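You operate a simulated robot arm through the tools that you are given. There is no shell and no other tool.

You run a simulated robot arm. Do the job below in one go: nothing can be reset, and whatever is moved stays where it is left.

Task
Jog section A's open holder 5 under the chute, to stand open there.
Fine: cam knob OUT and pin out for the jog; pin in and cam knob IN after.

It is judged by the outcome, as a careful person would: the job done as asked, and still so three seconds after it is handed in. It fails if anything else is knocked over, pushed out of place, dropped, spilled or broken.

Robot
A 6-joint arm with a two-finger gripper, fixed in place. Base frame: the origin is at the foot of the arm, x ahead of it, y to its left, z up. Lengths are in mm, angles in degrees, forces in N, time in s.
Its first joint turns from -166.0 to 166.0 degrees. Payload 2.45 kg.
The tool frame sits at the grasp point between the pads (the TCP): z along the fingers, y along the line on which they close. The tips reach 20 mm beyond it. Largest opening 140 mm; the body of the gripper starts 168 mm behind the TCP.
Orientation is that of the tool frame in the base frame, as [roll, pitch, yaw] about the fixed x, y, z axes, in that order (R = Rz(yaw) Ry(pitch) Rx(roll)). With the fingers straight down and closing along the base's y, the tool's x points along the base's -x, its y along +y and its z along -z.

Tools
- The arm moves only by the tool play_rows. Its argument "steps" is a list that holds one entry, the list of rows, each a list of 7 numbers: the shift along the base's x, y, z in mm, then the turn, a rotation vector about the base's x, y, z in degrees, then the closure, from 0 (fully open) to 1 (shut). In form: [[[x, y, z, rx, ry, rz, claw], ...]]. A call has 1 to 20 rows; each row shifts and turns the commanded pose from where the row before left it. A row lasts 0.2 s, in which the tool goes at most 50 mm and 8.6 degrees; a call with a longer step from one row to the next is refused whole, and so is a gripper value outside its range. A pose out of reach is approached as far as the arm can. The call stops where the force on the tool passes 90 N (or 10 N more than at its start, if that is more) or the arm is blocked; 0.2 s more then pass. The fingers move at their own pace (about 45 mm/s each) and stop on an object; they squeeze with about 40 N. The grip force told is the motor's: it shows also when the fingers shut on nothing. Time passes only in rows, and 0.2 s behind the last, so rows that do not move let the fingers close. It gives the time, the measured TCP pose, the force on the tool (base axes), the opening and the grip force at its end, in the units of the frame above (readings bear some noise), with the torque about the TCP (base axes, N m) and any sound that the robot's microphone picked up.
- Cameras (640 x 400 px; columns grow to the right, rows downward): "scene" is fixed at [400, 649.6, 1401.5]; the picture's right is [-0.61, -0.79, 0.00], its down [-0.30, 0.23, -0.93] and it looks along [0.73, -0.57, -0.38] (base axes); focal length 358 px, centre (320, 200). "wrist" rides on the gripper at [78, 11, -209] in the tool frame; the picture's right is [-0.14, 0.99, 0.00], its down [-0.92, -0.13, -0.37] and it looks along [-0.37, -0.05, 0.93] (tool axes); focal length 280 px, centre (320, 200). There is no depth. A picture from a camera that has moved, and an enlarged one, comes with that camera's place and axes in the base frame and with its lens.
- capture(camera): a new picture of that camera. The clock stands still meanwhile.
- inspect(camera, box): a new picture of the part [left, top, right, bottom] of that camera's present view, enlarged. The clock stands still meanwhile.
- hand_in(): hands the job in; it is judged then, once.

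Places have to be worked out from the pictures, the camera data and where the tool is seen. Open the gripper and draw the arm clear of the work before you hand the job in, unless the task says otherwise.

The tools are called after ">>>" as a command line: name --argument value ..., lists and objects as JSON in quotes. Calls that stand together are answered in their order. play_rows: Moves the arm, as the interface text tells. Its arguments: {"type":"object","properties":{"steps":{"type":"array"}},"required":["steps"]} The other tools are called the same way: capture (camera) takes a picture; inspect (camera, box) takes an enlarged picture of a part of a camera's view; hand_in () hands the job in.

At the start:

```text
t: 0.0
tool_pos: [574.8, 383.6, 1285.6]
ee_rot: [180.0, 0.1, 179.9]
wrist_force: [0.0, 0.3, -0.4]
ft_torque: [-0.01, 0.01, 0.02]
gripper_width: 140.0
grip_force: 0.2
```

scene: 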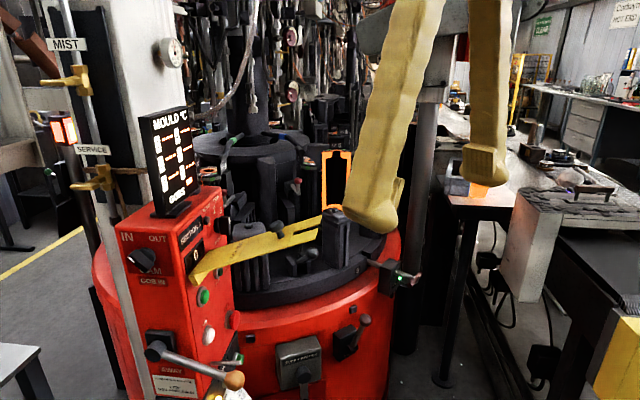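
wrist: 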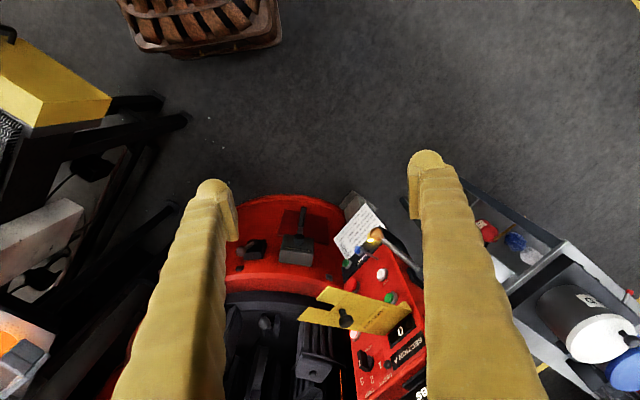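

I start by looking closer at the machine, its panel and the labels before moving anything.

>>> inspect --camera "scene" --box '[80, 180, 280, 400]'

>>> inspect --camera "scene" --box '[180, 120, 440, 300]'

>>> inspect --camera "wrist" --box '[210, 180, 440, 400]'

>>> inspect --camera "scene" --box '[130, 90, 230, 220]'

```text
1.82 times, centred on (180, 290) of scene
camera zoom: at [400.0, 649.6, 1401.5], right [-0.61, -0.79, 0.0], down [-0.3, 0.23, -0.93], along [0.73, -0.57, -0.38], focal length 651 px, centre (574, 36)
```

zoom: 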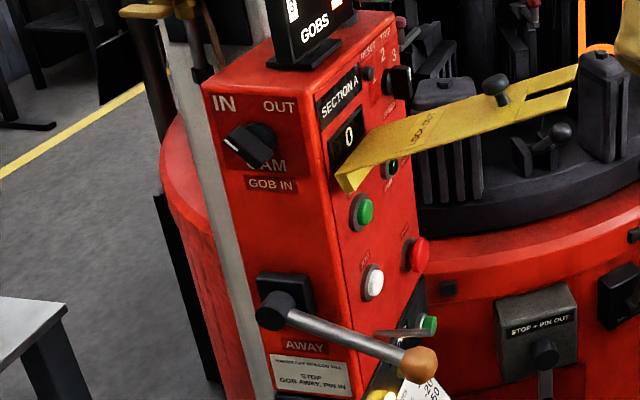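

```text
2.22 times, centred on (310, 210) of scene
camera zoom: at [400.0, 649.6, 1401.5], right [-0.61, -0.79, 0.0], down [-0.3, 0.23, -0.93], along [0.73, -0.57, -0.38], focal length 796 px, centre (342, 178)
```

zoom: 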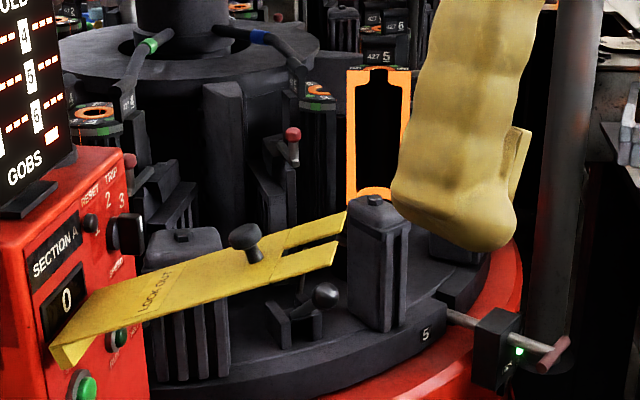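

```text
1.82 times, centred on (325, 290) of wrist
camera zoom: at [497.5, 394.7, 1493.2], right [0.14, 0.99, 0.0], down [0.92, -0.13, 0.37], along [0.37, -0.05, -0.93], focal length 510 px, centre (311, 36)
```

zoom: 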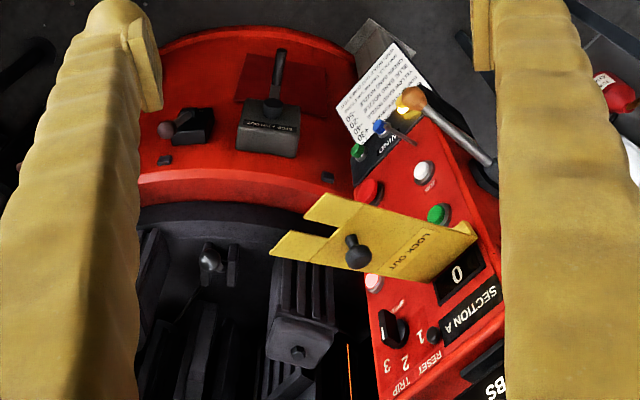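

```text
3.08 times, centred on (180, 155) of scene
camera zoom: at [400.0, 649.6, 1401.5], right [-0.61, -0.79, 0.0], down [-0.3, 0.23, -0.93], along [0.73, -0.57, -0.38], focal length 1102 px, centre (751, 338)
```

zoom: 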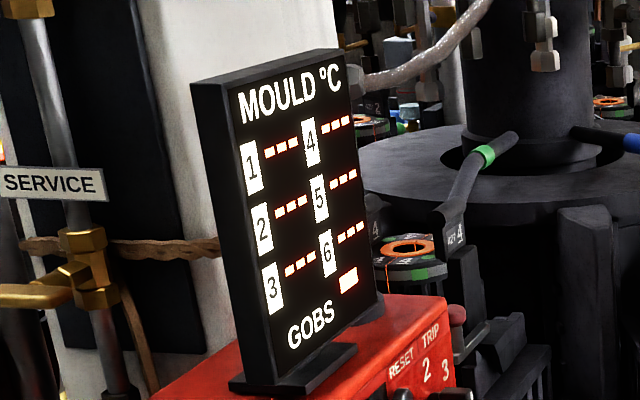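

The machine's panel stands roughly at x≈950, y≈490, z≈850–1100, with the pin box lower near x≈965, y≈260. I tilt the tool toward the machine, staying far back, to read the labels with the wrist camera.

>>> play_rows --steps '[[[0, -10, 0, 0, -8, 0, 0], [0, -10, 0, 0, -8, 0, 0], [0, -10, 0, 0, -8, 0, 0], [0, -10, 0, 0, -8, 0, 0]]]'

>>> capture --camera "wrist"

>>> capture --camera "scene"

```text
t: 1.0
tool_pos: [574.8, 344.6, 1285.5]
ee_rot: [179.9, 32.1, 179.9]
wrist_force: [0.2, -0.2, -0.4]
ft_torque: [0.0, 0.06, -0.01]
gripper_width: 140.1
grip_force: 0.0
```

```text
taken
camera wrist: at [397.6, 354.9, 1420.3], right [0.12, 0.99, 0.07], down [0.58, -0.13, 0.8], along [0.8, -0.05, -0.59], focal length 280 px, centre (320, 200)
```

wrist: 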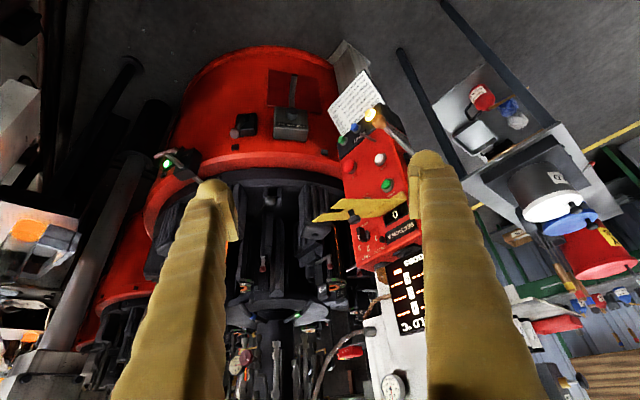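

```text
taken
```

scene: 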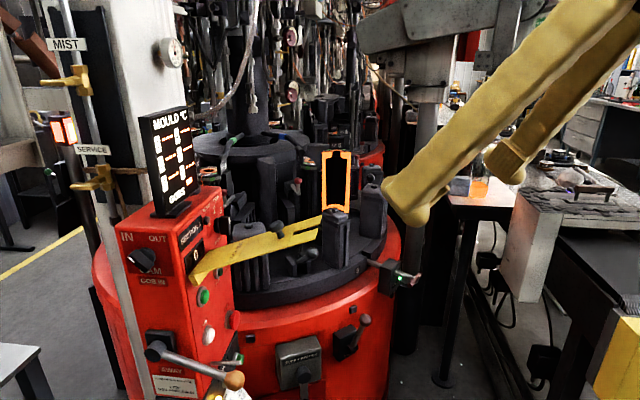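

The tilt works and nothing is near. I zoom into both views to read labels and find the chute.

>>> inspect --camera "scene" --box '[340, 0, 500, 110]'

>>> inspect --camera "wrist" --box '[320, 60, 440, 150]'

>>> inspect --camera "wrist" --box '[300, 130, 440, 340]'

>>> inspect --camera "scene" --box '[270, 130, 430, 300]'

>>> inspect --camera "scene" --box '[140, 320, 260, 400]'

>>> inspect --camera "scene" --box '[220, 290, 430, 400]'

```text
3.64 times, centred on (420, 55) of scene
camera zoom: at [400.0, 649.6, 1401.5], right [-0.61, -0.79, 0.0], down [-0.3, 0.23, -0.93], along [0.73, -0.57, -0.38], focal length 1302 px, centre (-44, 727)
```

zoom: 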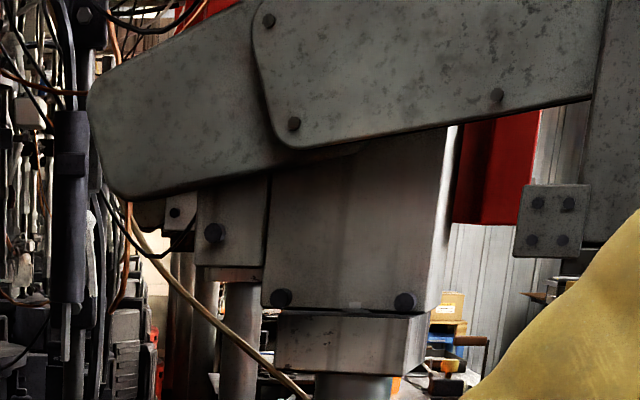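

```text
4.44 times, centred on (380, 105) of wrist
camera zoom: at [397.6, 354.9, 1420.3], right [0.12, 0.99, 0.07], down [0.58, -0.13, 0.8], along [0.8, -0.05, -0.59], focal length 1246 px, centre (53, 622)
```

zoom: 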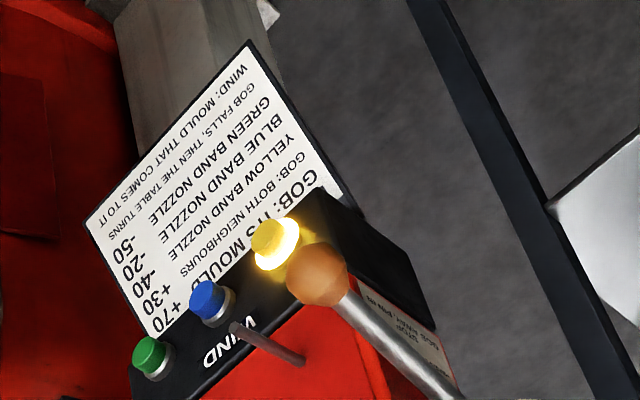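

```text
1.90 times, centred on (370, 235) of wrist
camera zoom: at [397.6, 354.9, 1420.3], right [0.12, 0.99, 0.07], down [0.58, -0.13, 0.8], along [0.8, -0.05, -0.59], focal length 534 px, centre (225, 133)
```

zoom: 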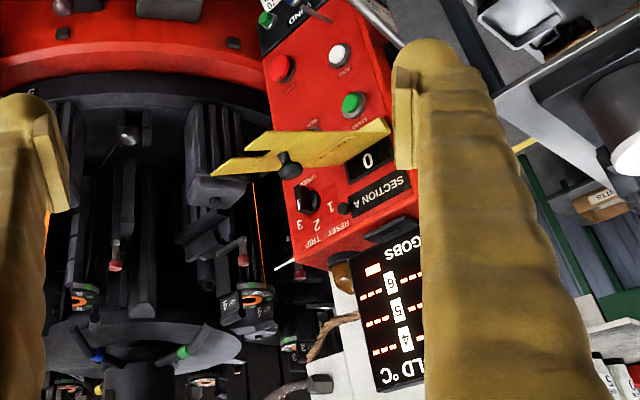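

```text
2.35 times, centred on (350, 215) of scene
camera zoom: at [400.0, 649.6, 1401.5], right [-0.61, -0.79, 0.0], down [-0.3, 0.23, -0.93], along [0.73, -0.57, -0.38], focal length 843 px, centre (249, 165)
```

zoom: 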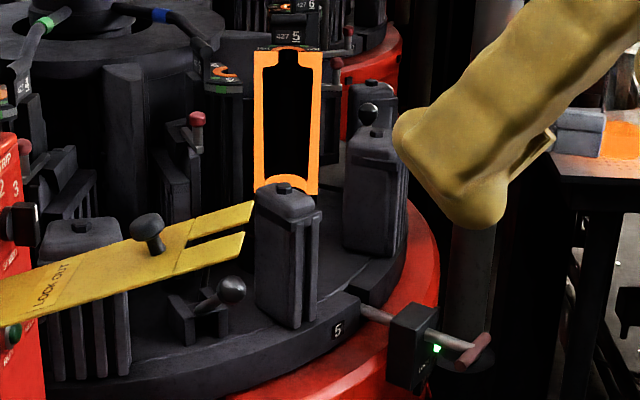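

```text
5.00 times, centred on (200, 360) of scene
camera zoom: at [400.0, 649.6, 1401.5], right [-0.61, -0.79, 0.0], down [-0.3, 0.23, -0.93], along [0.73, -0.57, -0.38], focal length 1790 px, centre (920, -600)
```

zoom: 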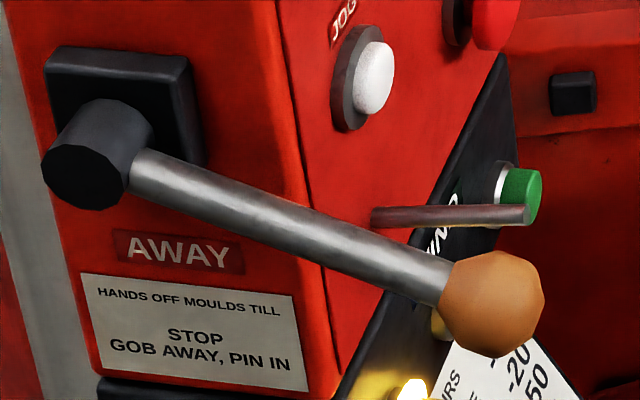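

```text
3.05 times, centred on (325, 345) of scene
camera zoom: at [400.0, 649.6, 1401.5], right [-0.61, -0.79, 0.0], down [-0.3, 0.23, -0.93], along [0.73, -0.57, -0.38], focal length 1091 px, centre (305, -242)
```

zoom: 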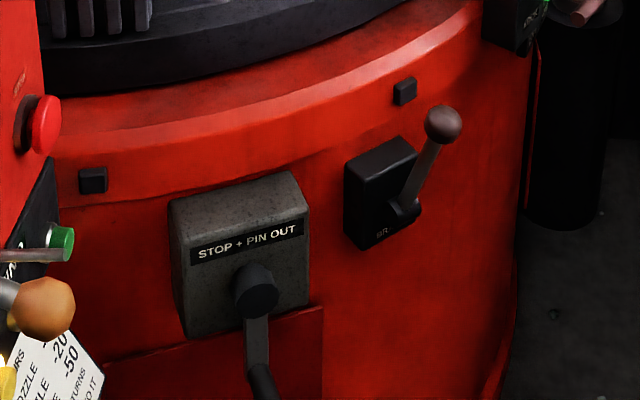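

White is JOG, green START, red STOP; there are a lever marked STOP + PIN OUT, a cam knob IN/OUT and a GOB IN/AWAY lever. I shift the camera sideways to see the table's front and the chute.

>>> play_rows --steps '[[[0, -45, 0, 0, -7, 0, 0], [0, -45, 0, 0, -7, 0, 0], [0, -45, 0, 0, 0, 0, 0], [0, -45, 0, 0, 0, 0, 0], [0, -20, 0, 0, 0, 0, 0]]]'

>>> capture --camera "wrist"

>>> capture --camera "scene"

```text
t: 2.2
tool_pos: [574.7, 139.8, 1285.5]
ee_rot: [179.9, 46.1, -179.9]
wrist_force: [-0.1, 0.0, -0.2]
ft_torque: [-0.01, 0.01, 0.02]
gripper_width: 139.9
grip_force: 0.0
```

```text
taken
camera wrist: at [370.8, 150.1, 1373.6], right [0.1, 0.99, 0.1], down [0.37, -0.13, 0.92], along [0.92, -0.05, -0.38], focal length 280 px, centre (320, 200)
```

wrist: 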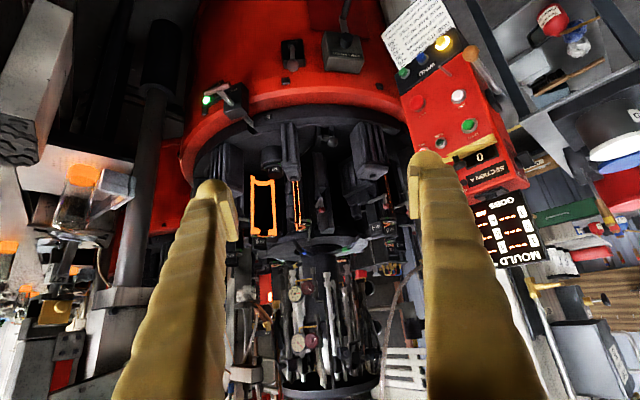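

```text
taken
```

scene: 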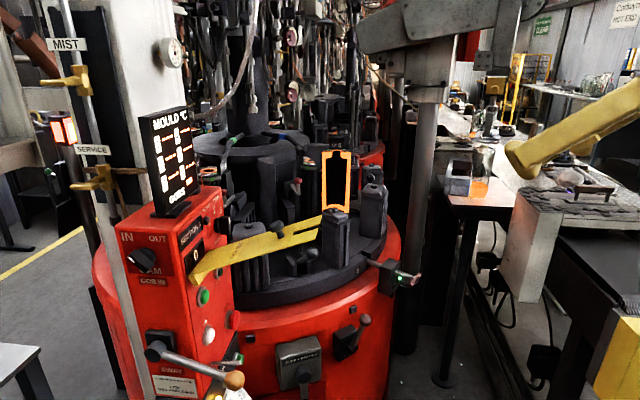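

The upside-down view shows two glowing frames over the table. I zoom in on them, on the table and on the pin.

>>> inspect --camera "wrist" --box '[180, 70, 420, 260]'

>>> inspect --camera "wrist" --box '[190, 70, 300, 140]'

>>> inspect --camera "wrist" --box '[370, 20, 540, 200]'

>>> inspect --camera "scene" --box '[310, 140, 440, 300]'

>>> inspect --camera "wrist" --box '[260, 0, 380, 80]'

```text
2.11 times, centred on (300, 165) of wrist
camera zoom: at [370.8, 150.1, 1373.6], right [0.1, 0.99, 0.1], down [0.37, -0.13, 0.92], along [0.92, -0.05, -0.38], focal length 590 px, centre (362, 274)
```

zoom: 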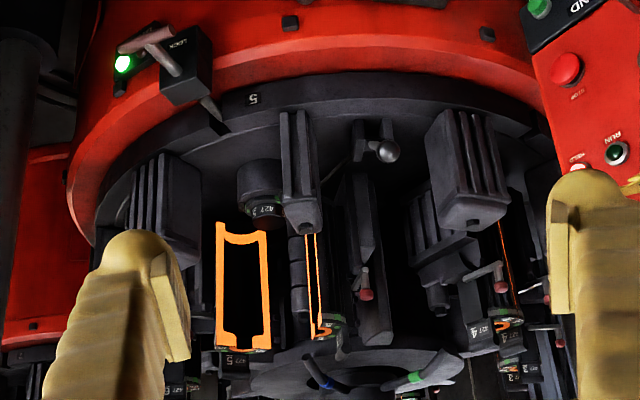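

```text
5.71 times, centred on (245, 105) of wrist
camera zoom: at [370.8, 150.1, 1373.6], right [0.1, 0.99, 0.1], down [0.37, -0.13, 0.92], along [0.92, -0.05, -0.38], focal length 1602 px, centre (749, 743)
```

zoom: 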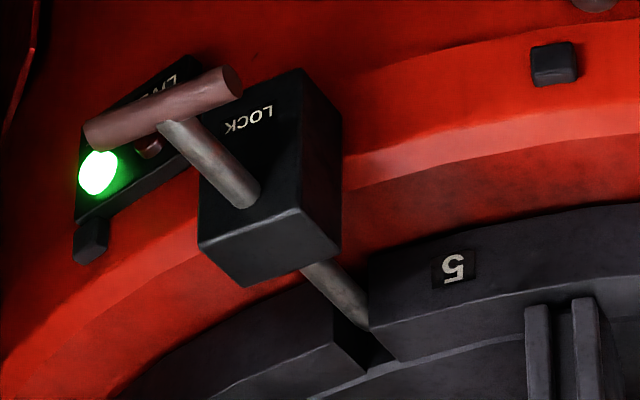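

```text
2.22 times, centred on (455, 110) of wrist
camera zoom: at [370.8, 150.1, 1373.6], right [0.1, 0.99, 0.1], down [0.37, -0.13, 0.92], along [0.92, -0.05, -0.38], focal length 623 px, centre (20, 400)
```

zoom: 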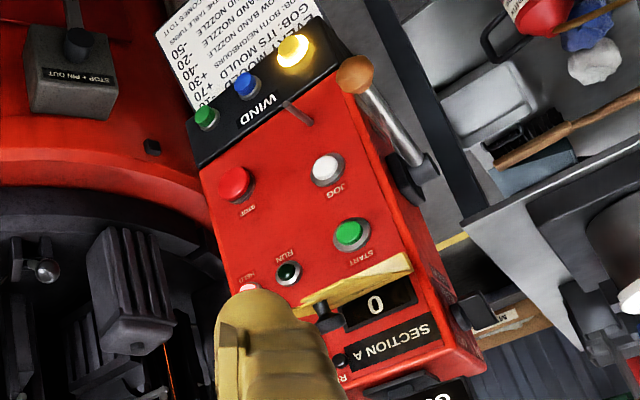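

```text
2.50 times, centred on (375, 220) of scene
camera zoom: at [400.0, 649.6, 1401.5], right [-0.61, -0.79, 0.0], down [-0.3, 0.23, -0.93], along [0.73, -0.57, -0.38], focal length 895 px, centre (182, 150)
```

zoom: 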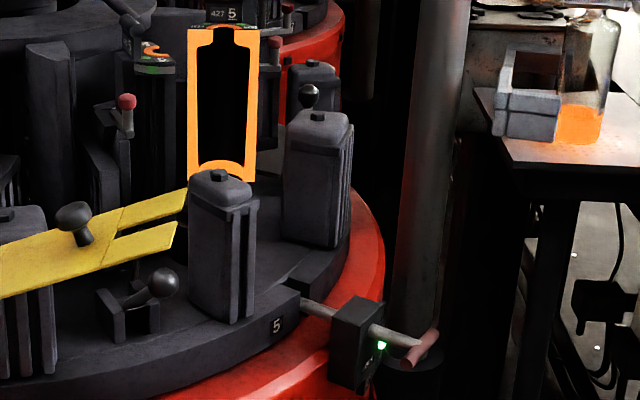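

```text
5.00 times, centred on (320, 40) of wrist
camera zoom: at [370.8, 150.1, 1373.6], right [0.1, 0.99, 0.1], down [0.37, -0.13, 0.92], along [0.92, -0.05, -0.38], focal length 1402 px, centre (320, 1000)
```

zoom: 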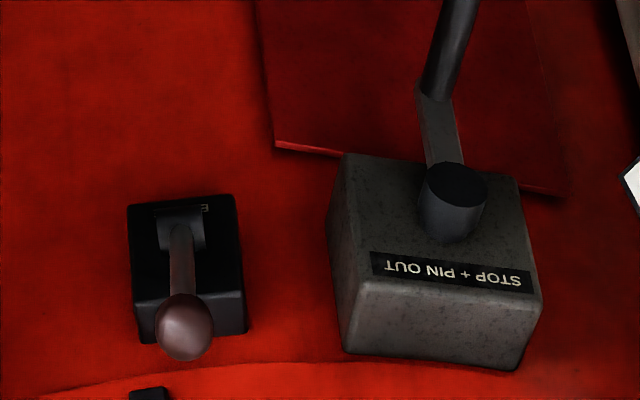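

The pin T-handle ("LOCK" box, green lamp) engages the table rim near mark 5. I bring the camera in front of the panel, staying about 300 mm off, to see the panel straight on.

>>> play_rows --steps '[[[10, 26, -30, 0, -7.5, 0, 0], [10, 26, -30, 0, -7.5, 0, 0], [10, 26, -30, 0, -7.5, 0, 0], [10, 26, -30, 0, 0, 8, 0], [10, 26, -30, 0, 0, 8, 0], [10, 26, -30, 0, 0, 8, 0], [10, 26, -30, 0, 0, 8, 0], [0, 0, -20, 0, 0, 6, 0]]]'

>>> capture --camera "wrist"

>>> capture --camera "scene"

```text
t: 4.0
tool_pos: [588.8, 390.9, 1078.3]
ee_rot: [175.8, 68.5, -156.1]
wrist_force: [-0.7, -0.1, -0.2]
ft_torque: [-0.04, 0.02, 0.03]
gripper_width: 140.1
grip_force: 0.1
out of reach, approached as far as the arm can: row 6, 7, 8
```

```text
taken
camera wrist: at [386.7, 294.7, 1083.0], right [-0.42, 0.9, 0.15], down [0.07, -0.14, 0.99], along [0.91, 0.42, 0.0], focal length 280 px, centre (320, 200)
```

wrist: 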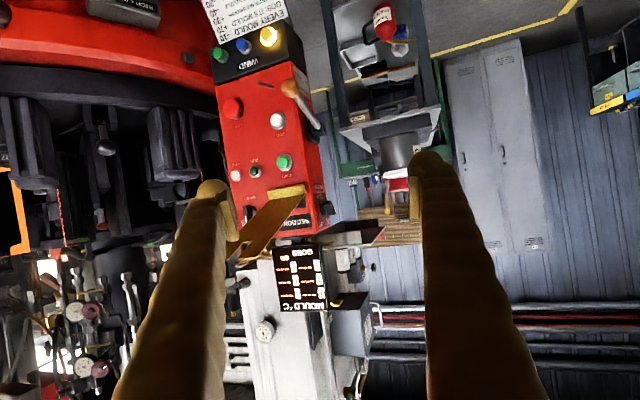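

```text
taken
```

scene: 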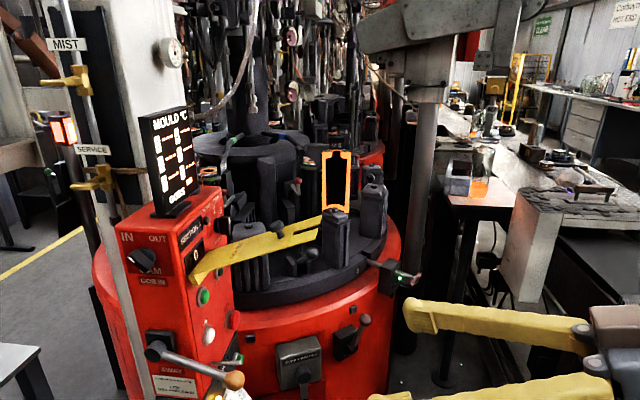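

Some rows were out of reach, but the view of the panel is good. I zoom on it.

>>> inspect --camera "wrist" --box '[200, 0, 340, 130]'

>>> inspect --camera "wrist" --box '[200, 130, 340, 320]'

>>> inspect --camera "wrist" --box '[0, 60, 220, 280]'

```text
3.08 times, centred on (270, 65) of wrist
camera zoom: at [386.7, 294.7, 1083.0], right [-0.42, 0.9, 0.15], down [0.07, -0.14, 0.99], along [0.91, 0.42, 0.0], focal length 863 px, centre (474, 615)
```

zoom: 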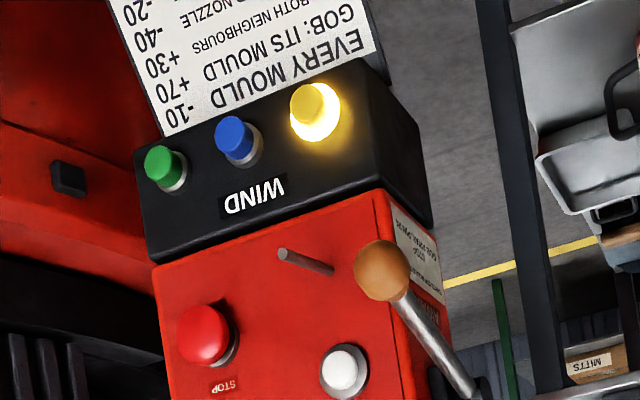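

```text
2.11 times, centred on (270, 225) of wrist
camera zoom: at [386.7, 294.7, 1083.0], right [-0.42, 0.9, 0.15], down [0.07, -0.14, 0.99], along [0.91, 0.42, 0.0], focal length 590 px, centre (425, 147)
```

zoom: 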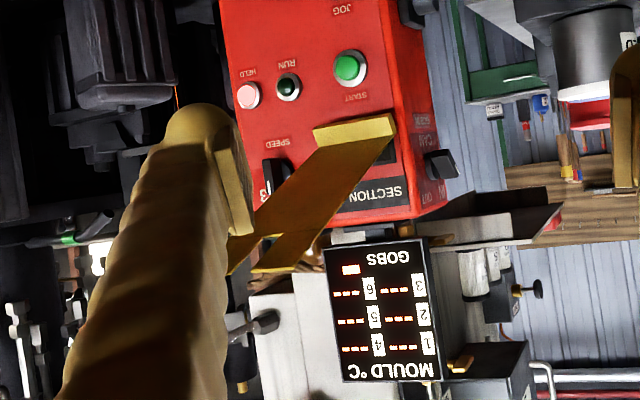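

```text
1.82 times, centred on (110, 170) of wrist
camera zoom: at [386.7, 294.7, 1083.0], right [-0.42, 0.9, 0.15], down [0.07, -0.14, 0.99], along [0.91, 0.42, 0.0], focal length 510 px, centre (702, 254)
```

zoom: 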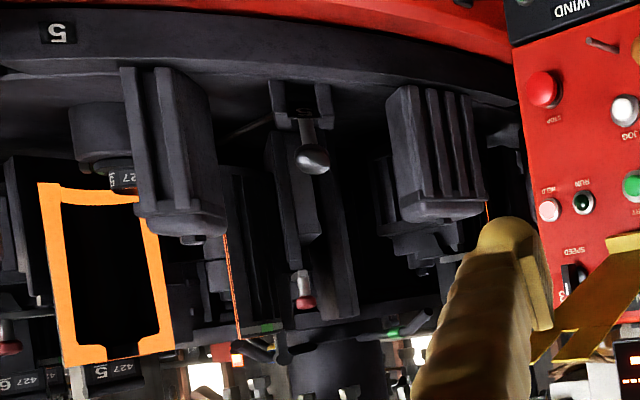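

The panel shows SPEED, RUN/HELD lamps, counter 0 and the LOCK OUT hasp; the GOB lever is at AWAY. I now back off and up to view the table from above and find the chute.

>>> play_rows --steps '[[[0, -20, 30, 0, 0, -8, 0], [0, -26, 40, 0, 0, -8, 0], [0, -26, 40, 0, 0, -8, 0], [0, -26, 40, 0, 0, -8, 0], [0, -26, 40, 0, 0, -6, 0], [0, -26, 40, 0, 7.5, 0, 0], [0, -26, 40, 0, 7.5, 0, 0], [0, -26, 20, 0, 7.5, 0, 0]]]'

>>> capture --camera "wrist"

```text
t: 5.8
tool_pos: [586.7, 188.2, 1370.6]
ee_rot: [-176.7, 46.2, 172.5]
wrist_force: [-0.1, -0.8, -0.5]
ft_torque: [0.0, 0.02, 0.0]
gripper_width: 140.0
grip_force: 0.1
```

```text
taken
camera wrist: at [387.4, 237.8, 1456.9], right [0.26, 0.96, 0.06], down [0.35, -0.15, 0.92], along [0.9, -0.22, -0.38], focal length 280 px, centre (320, 200)
```

wrist: 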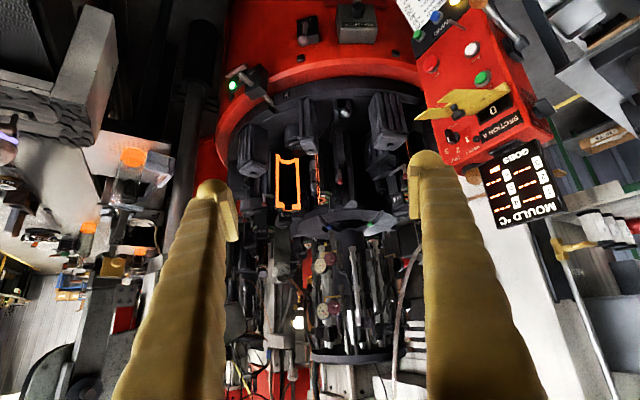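

I zoom on the table and the structures above it to locate the chute.

>>> inspect --camera "wrist" --box '[210, 60, 430, 240]'

>>> inspect --camera "wrist" --box '[220, 220, 430, 400]'

>>> inspect --camera "scene" --box '[190, 0, 400, 180]'

```text
2.22 times, centred on (320, 150) of wrist
camera zoom: at [387.4, 237.8, 1456.9], right [0.26, 0.96, 0.06], down [0.35, -0.15, 0.92], along [0.9, -0.22, -0.38], focal length 623 px, centre (320, 311)
```

zoom: 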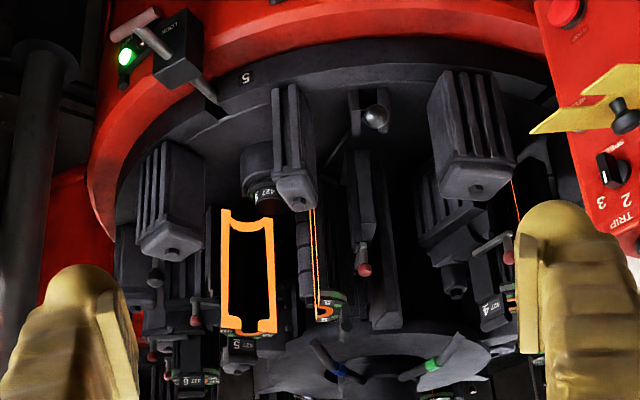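

```text
2.22 times, centred on (325, 310) of wrist
camera zoom: at [387.4, 237.8, 1456.9], right [0.26, 0.96, 0.06], down [0.35, -0.15, 0.92], along [0.9, -0.22, -0.38], focal length 623 px, centre (309, -44)
```

zoom: 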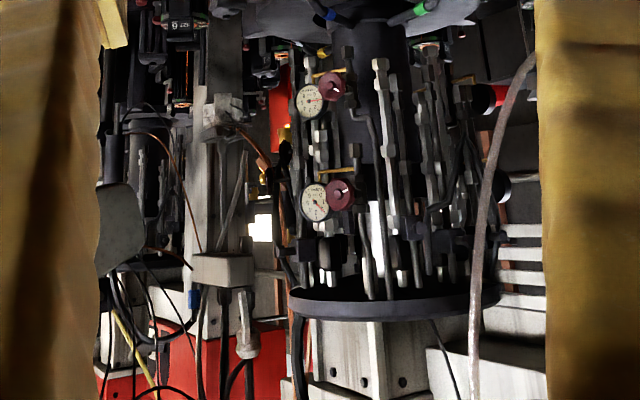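

```text
2.22 times, centred on (295, 90) of scene
camera zoom: at [400.0, 649.6, 1401.5], right [-0.61, -0.79, 0.0], down [-0.3, 0.23, -0.93], along [0.73, -0.57, -0.38], focal length 796 px, centre (376, 444)
```

zoom: 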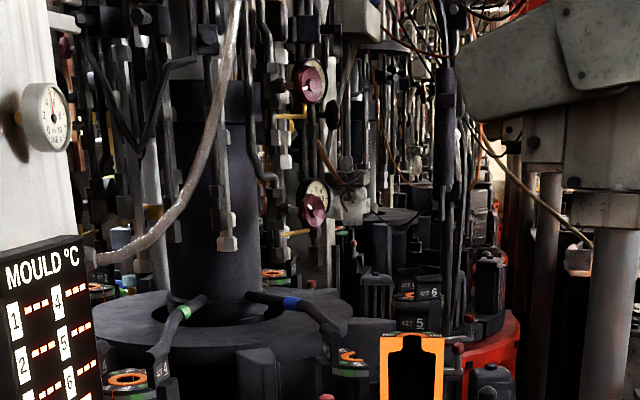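

The section A table is centred near (1450, 60); a grey arm on a pillar reaches toward its −y side near (1400, −360, 1460). I move to the right for a look at that side.

>>> play_rows --steps '[[[10, -45, 0, 0, 0, 0, 0], [10, -45, 0, 0, 0, 0, 0], [10, -45, 0, 0, 0, 0, 0], [10, -45, 0, 0, 0, 0, 0], [10, -45, 0, 0, 0, 0, 0], [10, -45, 0, 0, 0, 0, 0], [10, -45, 0, 0, 0, 0, 0], [10, -45, 0, 0, 0, 0, 0]]]'

>>> capture --camera "wrist"

>>> inspect --camera "wrist" --box '[210, 40, 430, 200]'

>>> inspect --camera "wrist" --box '[210, 180, 430, 340]'

```text
t: 7.6
tool_pos: [664.4, -170.8, 1369.4]
ee_rot: [-176.7, 46.3, 172.6]
wrist_force: [0.1, 0.3, -0.2]
ft_torque: [-0.04, -0.03, 0.0]
gripper_width: 139.9
grip_force: 0.0
```

```text
taken
camera wrist: at [465.8, -121.2, 1456.1], right [0.26, 0.96, 0.06], down [0.35, -0.15, 0.93], along [0.9, -0.22, -0.37], focal length 280 px, centre (320, 200)
```

wrist: 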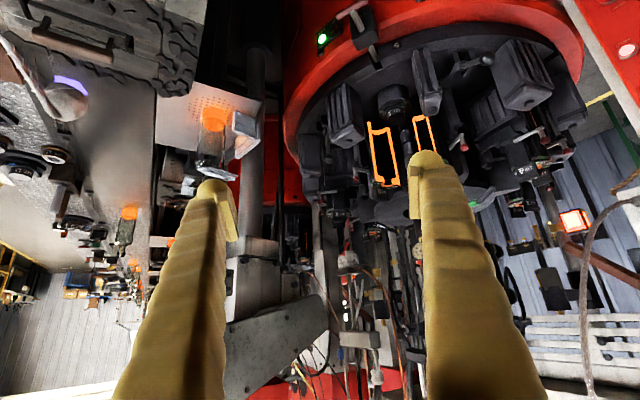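

```text
2.50 times, centred on (320, 120) of wrist
camera zoom: at [465.8, -121.2, 1456.1], right [0.26, 0.96, 0.06], down [0.35, -0.15, 0.93], along [0.9, -0.22, -0.37], focal length 701 px, centre (320, 400)
```

zoom: 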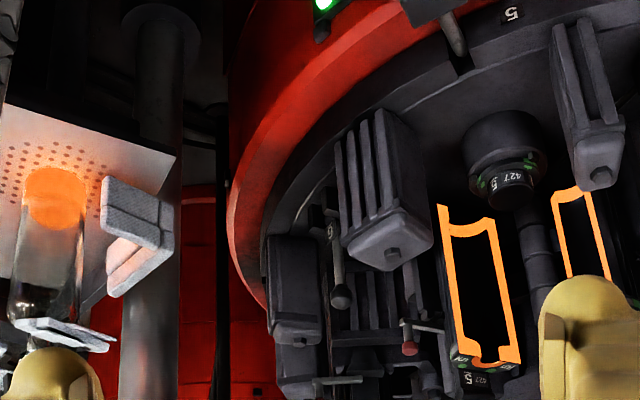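

```text
2.50 times, centred on (320, 260) of wrist
camera zoom: at [465.8, -121.2, 1456.1], right [0.26, 0.96, 0.06], down [0.35, -0.15, 0.93], along [0.9, -0.22, -0.37], focal length 701 px, centre (320, 50)
```

zoom: 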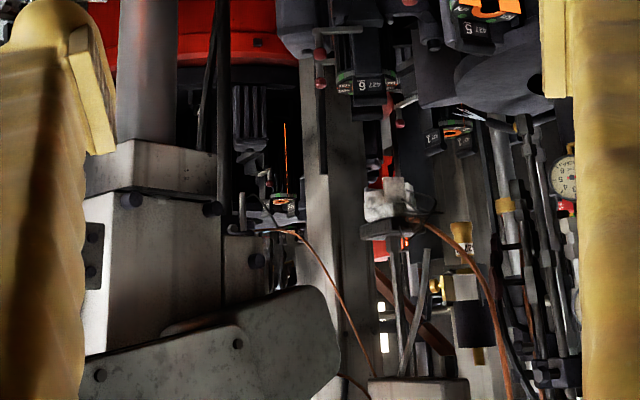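

Holder 5 (plug 427 5, halves glowing) is clearly the open one just to the left of the pin. I still need the chute, so I zoom in various places above the table.

>>> inspect --camera "scene" --box '[180, 110, 300, 200]'

>>> inspect --camera "scene" --box '[180, 0, 300, 120]'

>>> inspect --camera "scene" --box '[290, 0, 410, 130]'

>>> inspect --camera "wrist" --box '[420, 90, 640, 300]'

>>> inspect --camera "wrist" --box '[220, 260, 430, 400]'

>>> inspect --camera "scene" --box '[0, 0, 200, 220]'

```text
4.44 times, centred on (240, 155) of scene
camera zoom: at [400.0, 649.6, 1401.5], right [-0.61, -0.79, 0.0], down [-0.3, 0.23, -0.93], along [0.73, -0.57, -0.38], focal length 1592 px, centre (676, 400)
```

zoom: 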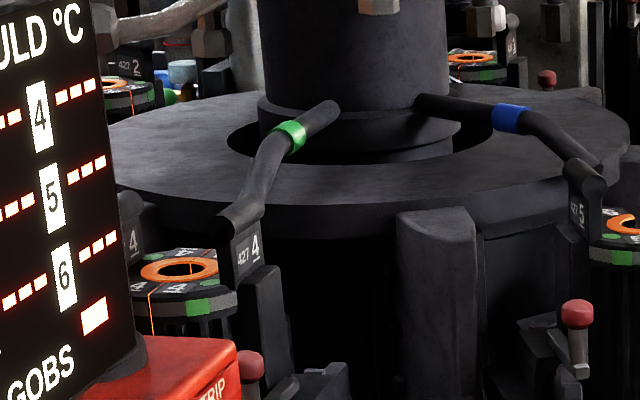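

```text
3.33 times, centred on (240, 60) of scene
camera zoom: at [400.0, 649.6, 1401.5], right [-0.61, -0.79, 0.0], down [-0.3, 0.23, -0.93], along [0.73, -0.57, -0.38], focal length 1194 px, centre (587, 667)
```

zoom: 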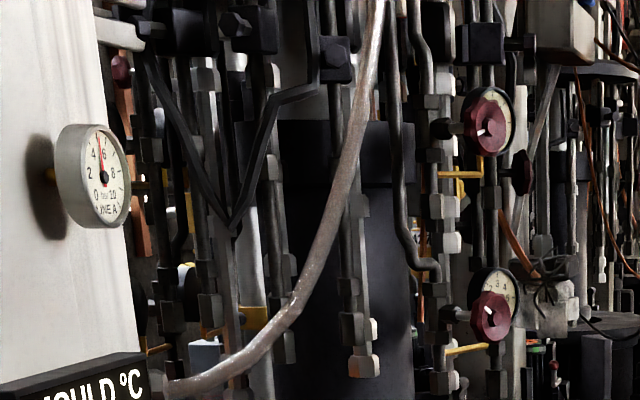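

```text
3.08 times, centred on (350, 65) of scene
camera zoom: at [400.0, 649.6, 1401.5], right [-0.61, -0.79, 0.0], down [-0.3, 0.23, -0.93], along [0.73, -0.57, -0.38], focal length 1102 px, centre (228, 615)
```

zoom: 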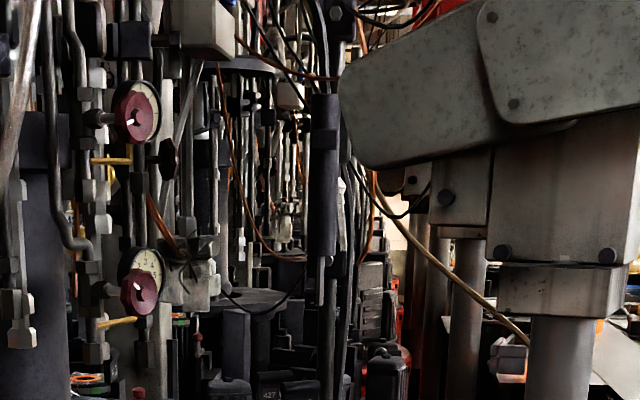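

```text
1.90 times, centred on (530, 195) of wrist
camera zoom: at [465.8, -121.2, 1456.1], right [0.26, 0.96, 0.06], down [0.35, -0.15, 0.93], along [0.9, -0.22, -0.37], focal length 534 px, centre (-80, 210)
```

zoom: 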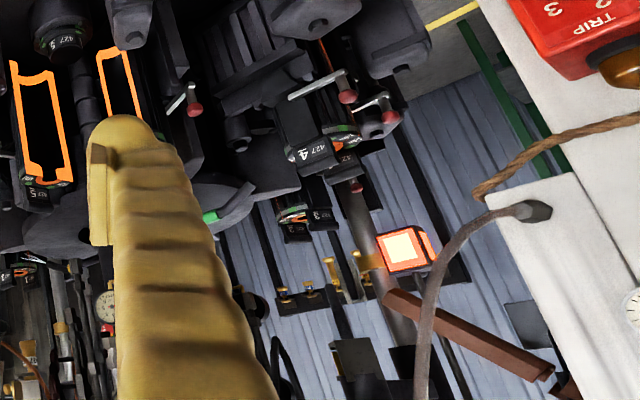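

```text
2.86 times, centred on (325, 330) of wrist
camera zoom: at [465.8, -121.2, 1456.1], right [0.26, 0.96, 0.06], down [0.35, -0.15, 0.93], along [0.9, -0.22, -0.37], focal length 801 px, centre (306, -171)
```

zoom: 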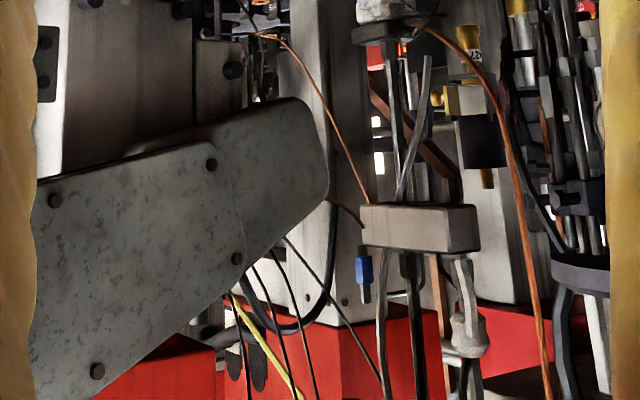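

```text
1.82 times, centred on (100, 110) of scene
camera zoom: at [400.0, 649.6, 1401.5], right [-0.61, -0.79, 0.0], down [-0.3, 0.23, -0.93], along [0.73, -0.57, -0.38], focal length 651 px, centre (720, 364)
```

zoom: 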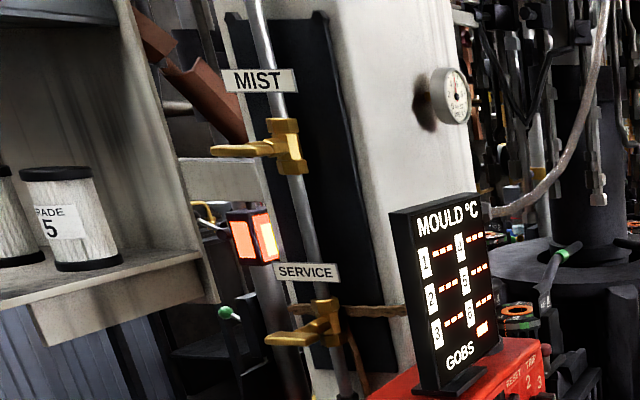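

I notice a rust-brown trough sloping down behind the table on the left, ending near a glowing lamp — a likely chute. I raise the camera and go left to see over the table.

>>> play_rows --steps '[[[0, 42, 22, 0, 0, 1, 0], [0, 42, 22, 0, 0, 1, 0], [0, 42, 22, 0, 0, 1, 0], [0, 42, 22, 0, 0, 1, 0], [0, 42, 22, 0, 0, 1, 0], [0, 42, 22, 0, 0, 1, 0], [0, 42, 22, 0, 0, 1, 0], [0, 42, 22, 0, 0, 0, 0], [0, 42, 22, 0, 0, 0, 0], [0, 42, 22, 0, 0, 0, 0], [0, 42, 22, 0, 0, 0, 0], [0, 42, 22, 0, 0, 0, 0]]]'

>>> capture --camera "wrist"

>>> inspect --camera "wrist" --box '[210, 0, 430, 180]'

>>> inspect --camera "wrist" --box '[210, 160, 430, 340]'

```text
t: 10.2
tool_pos: [667.0, 335.5, 1634.3]
ee_rot: [-176.7, 46.3, 179.5]
wrist_force: [-0.5, 0.0, -0.1]
ft_torque: [0.04, 0.02, 0.04]
gripper_width: 139.8
grip_force: 0.1
```

```text
taken
camera wrist: at [463.5, 359.2, 1720.7], right [0.14, 0.99, 0.06], down [0.36, -0.11, 0.93], along [0.92, -0.11, -0.37], focal length 280 px, centre (320, 200)
```

wrist: 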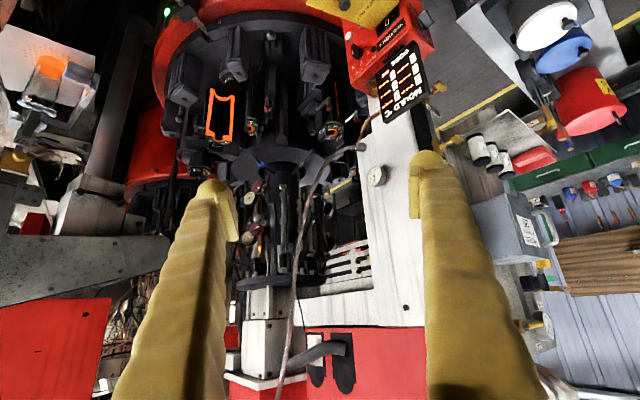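

```text
2.22 times, centred on (320, 90) of wrist
camera zoom: at [463.5, 359.2, 1720.7], right [0.14, 0.99, 0.06], down [0.36, -0.11, 0.93], along [0.92, -0.11, -0.37], focal length 623 px, centre (320, 444)
```

zoom: 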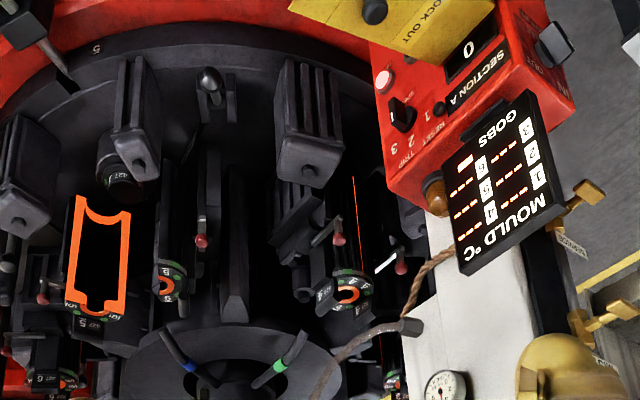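

```text
2.22 times, centred on (320, 250) of wrist
camera zoom: at [463.5, 359.2, 1720.7], right [0.14, 0.99, 0.06], down [0.36, -0.11, 0.93], along [0.92, -0.11, -0.37], focal length 623 px, centre (320, 89)
```

zoom: 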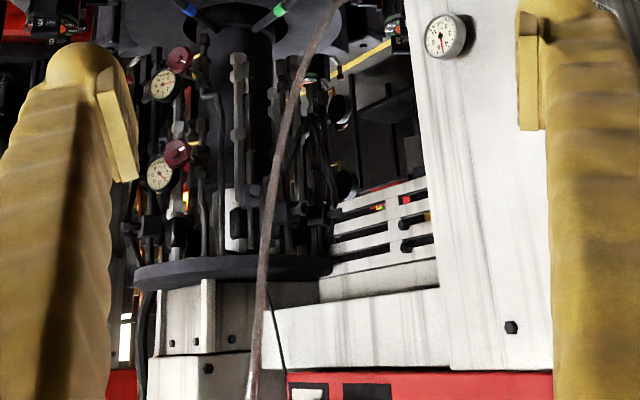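

The white post hides the trough from here. I go back right and yaw left to look at the trough beyond the table.

>>> play_rows --steps '[[[0, -45, -12, 0, 0, 2.5, 0], [0, -45, -12, 0, 0, 2.5, 0], [0, -45, -12, 0, 0, 2.5, 0], [0, -45, -12, 0, 0, 2.5, 0], [0, -45, -12, 0, 0, 2.5, 0], [0, -45, -12, 0, 0, 2.5, 0], [0, -45, -12, 0, 0, 2.5, 0], [0, -45, -12, 0, 0, 2.5, 0], [0, -45, -12, 0, 0, 2.5, 0], [0, -45, -12, 0, 0, 2.5, 0]]]'

>>> capture --camera "wrist"

>>> inspect --camera "wrist" --box '[210, 0, 430, 180]'

>>> inspect --camera "wrist" --box '[210, 140, 430, 320]'

```text
t: 12.4
tool_pos: [663.9, -117.3, 1512.5]
ee_rot: [-176.6, 46.3, -155.4]
wrist_force: [0.1, -0.9, -0.5]
ft_torque: [0.04, 0.01, 0.05]
gripper_width: 140.0
grip_force: 0.2
```

```text
taken
camera wrist: at [468.0, -181.5, 1600.0], right [-0.29, 0.96, 0.06], down [0.37, 0.06, 0.93], along [0.88, 0.29, -0.37], focal length 280 px, centre (320, 200)
```

wrist: 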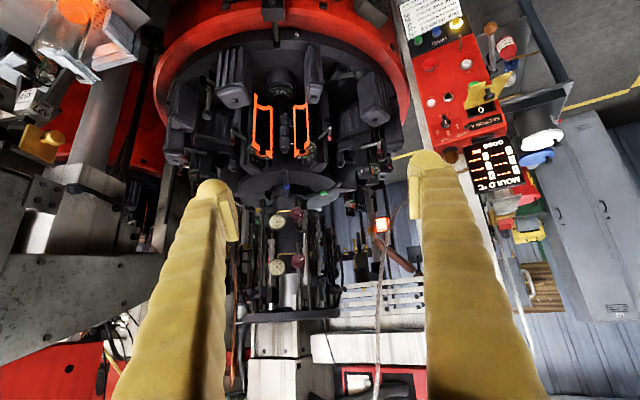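

```text
2.22 times, centred on (320, 90) of wrist
camera zoom: at [468.0, -181.5, 1600.0], right [-0.29, 0.96, 0.06], down [0.37, 0.06, 0.93], along [0.88, 0.29, -0.37], focal length 623 px, centre (320, 444)
```

zoom: 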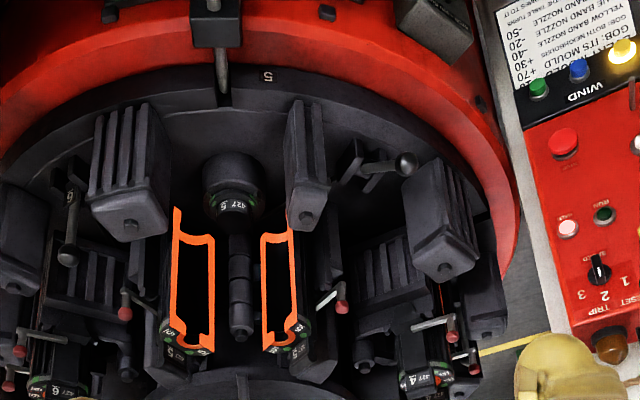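

```text
2.22 times, centred on (320, 230) of wrist
camera zoom: at [468.0, -181.5, 1600.0], right [-0.29, 0.96, 0.06], down [0.37, 0.06, 0.93], along [0.88, 0.29, -0.37], focal length 623 px, centre (320, 133)
```

zoom: 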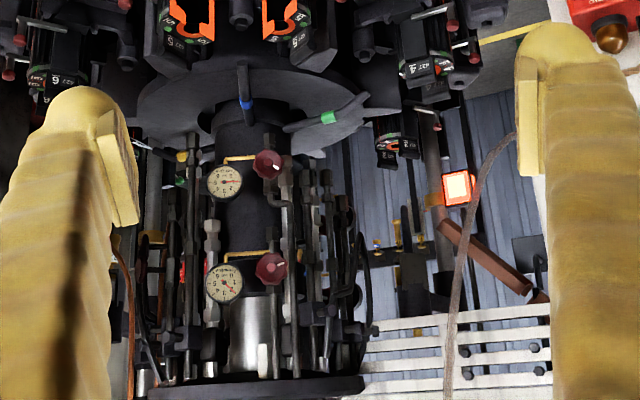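

Now the trough's lower end is visible beside a lit lamp, behind-left of the table near mould 3. I zoom into it.

>>> inspect --camera "wrist" --box '[330, 180, 430, 290]'

>>> inspect --camera "wrist" --box '[220, 160, 340, 260]'

>>> inspect --camera "wrist" --box '[130, 120, 240, 240]'

```text
3.64 times, centred on (380, 235) of wrist
camera zoom: at [468.0, -181.5, 1600.0], right [-0.29, 0.96, 0.06], down [0.37, 0.06, 0.93], along [0.88, 0.29, -0.37], focal length 1020 px, centre (102, 73)
```

zoom: 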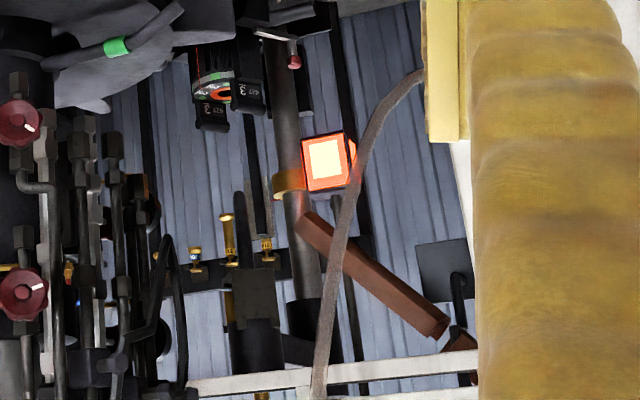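

```text
4.00 times, centred on (280, 210) of wrist
camera zoom: at [468.0, -181.5, 1600.0], right [-0.29, 0.96, 0.06], down [0.37, 0.06, 0.93], along [0.88, 0.29, -0.37], focal length 1122 px, centre (480, 160)
```

zoom: 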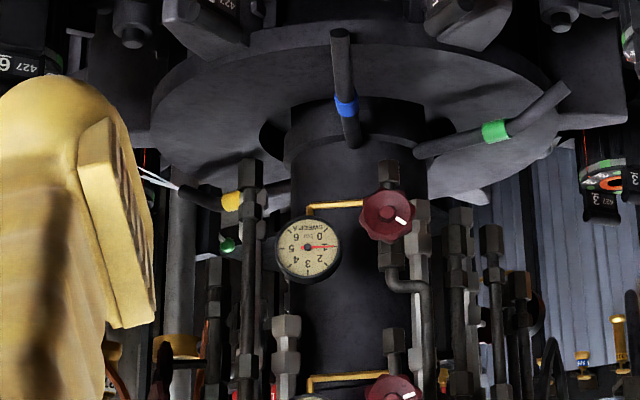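

```text
3.33 times, centred on (185, 180) of wrist
camera zoom: at [468.0, -181.5, 1600.0], right [-0.29, 0.96, 0.06], down [0.37, 0.06, 0.93], along [0.88, 0.29, -0.37], focal length 935 px, centre (770, 267)
```

zoom: 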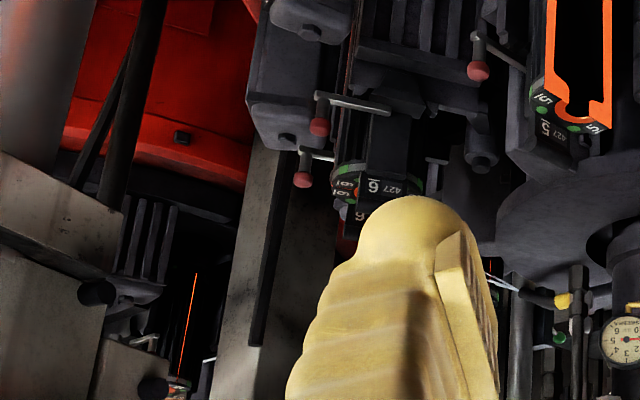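

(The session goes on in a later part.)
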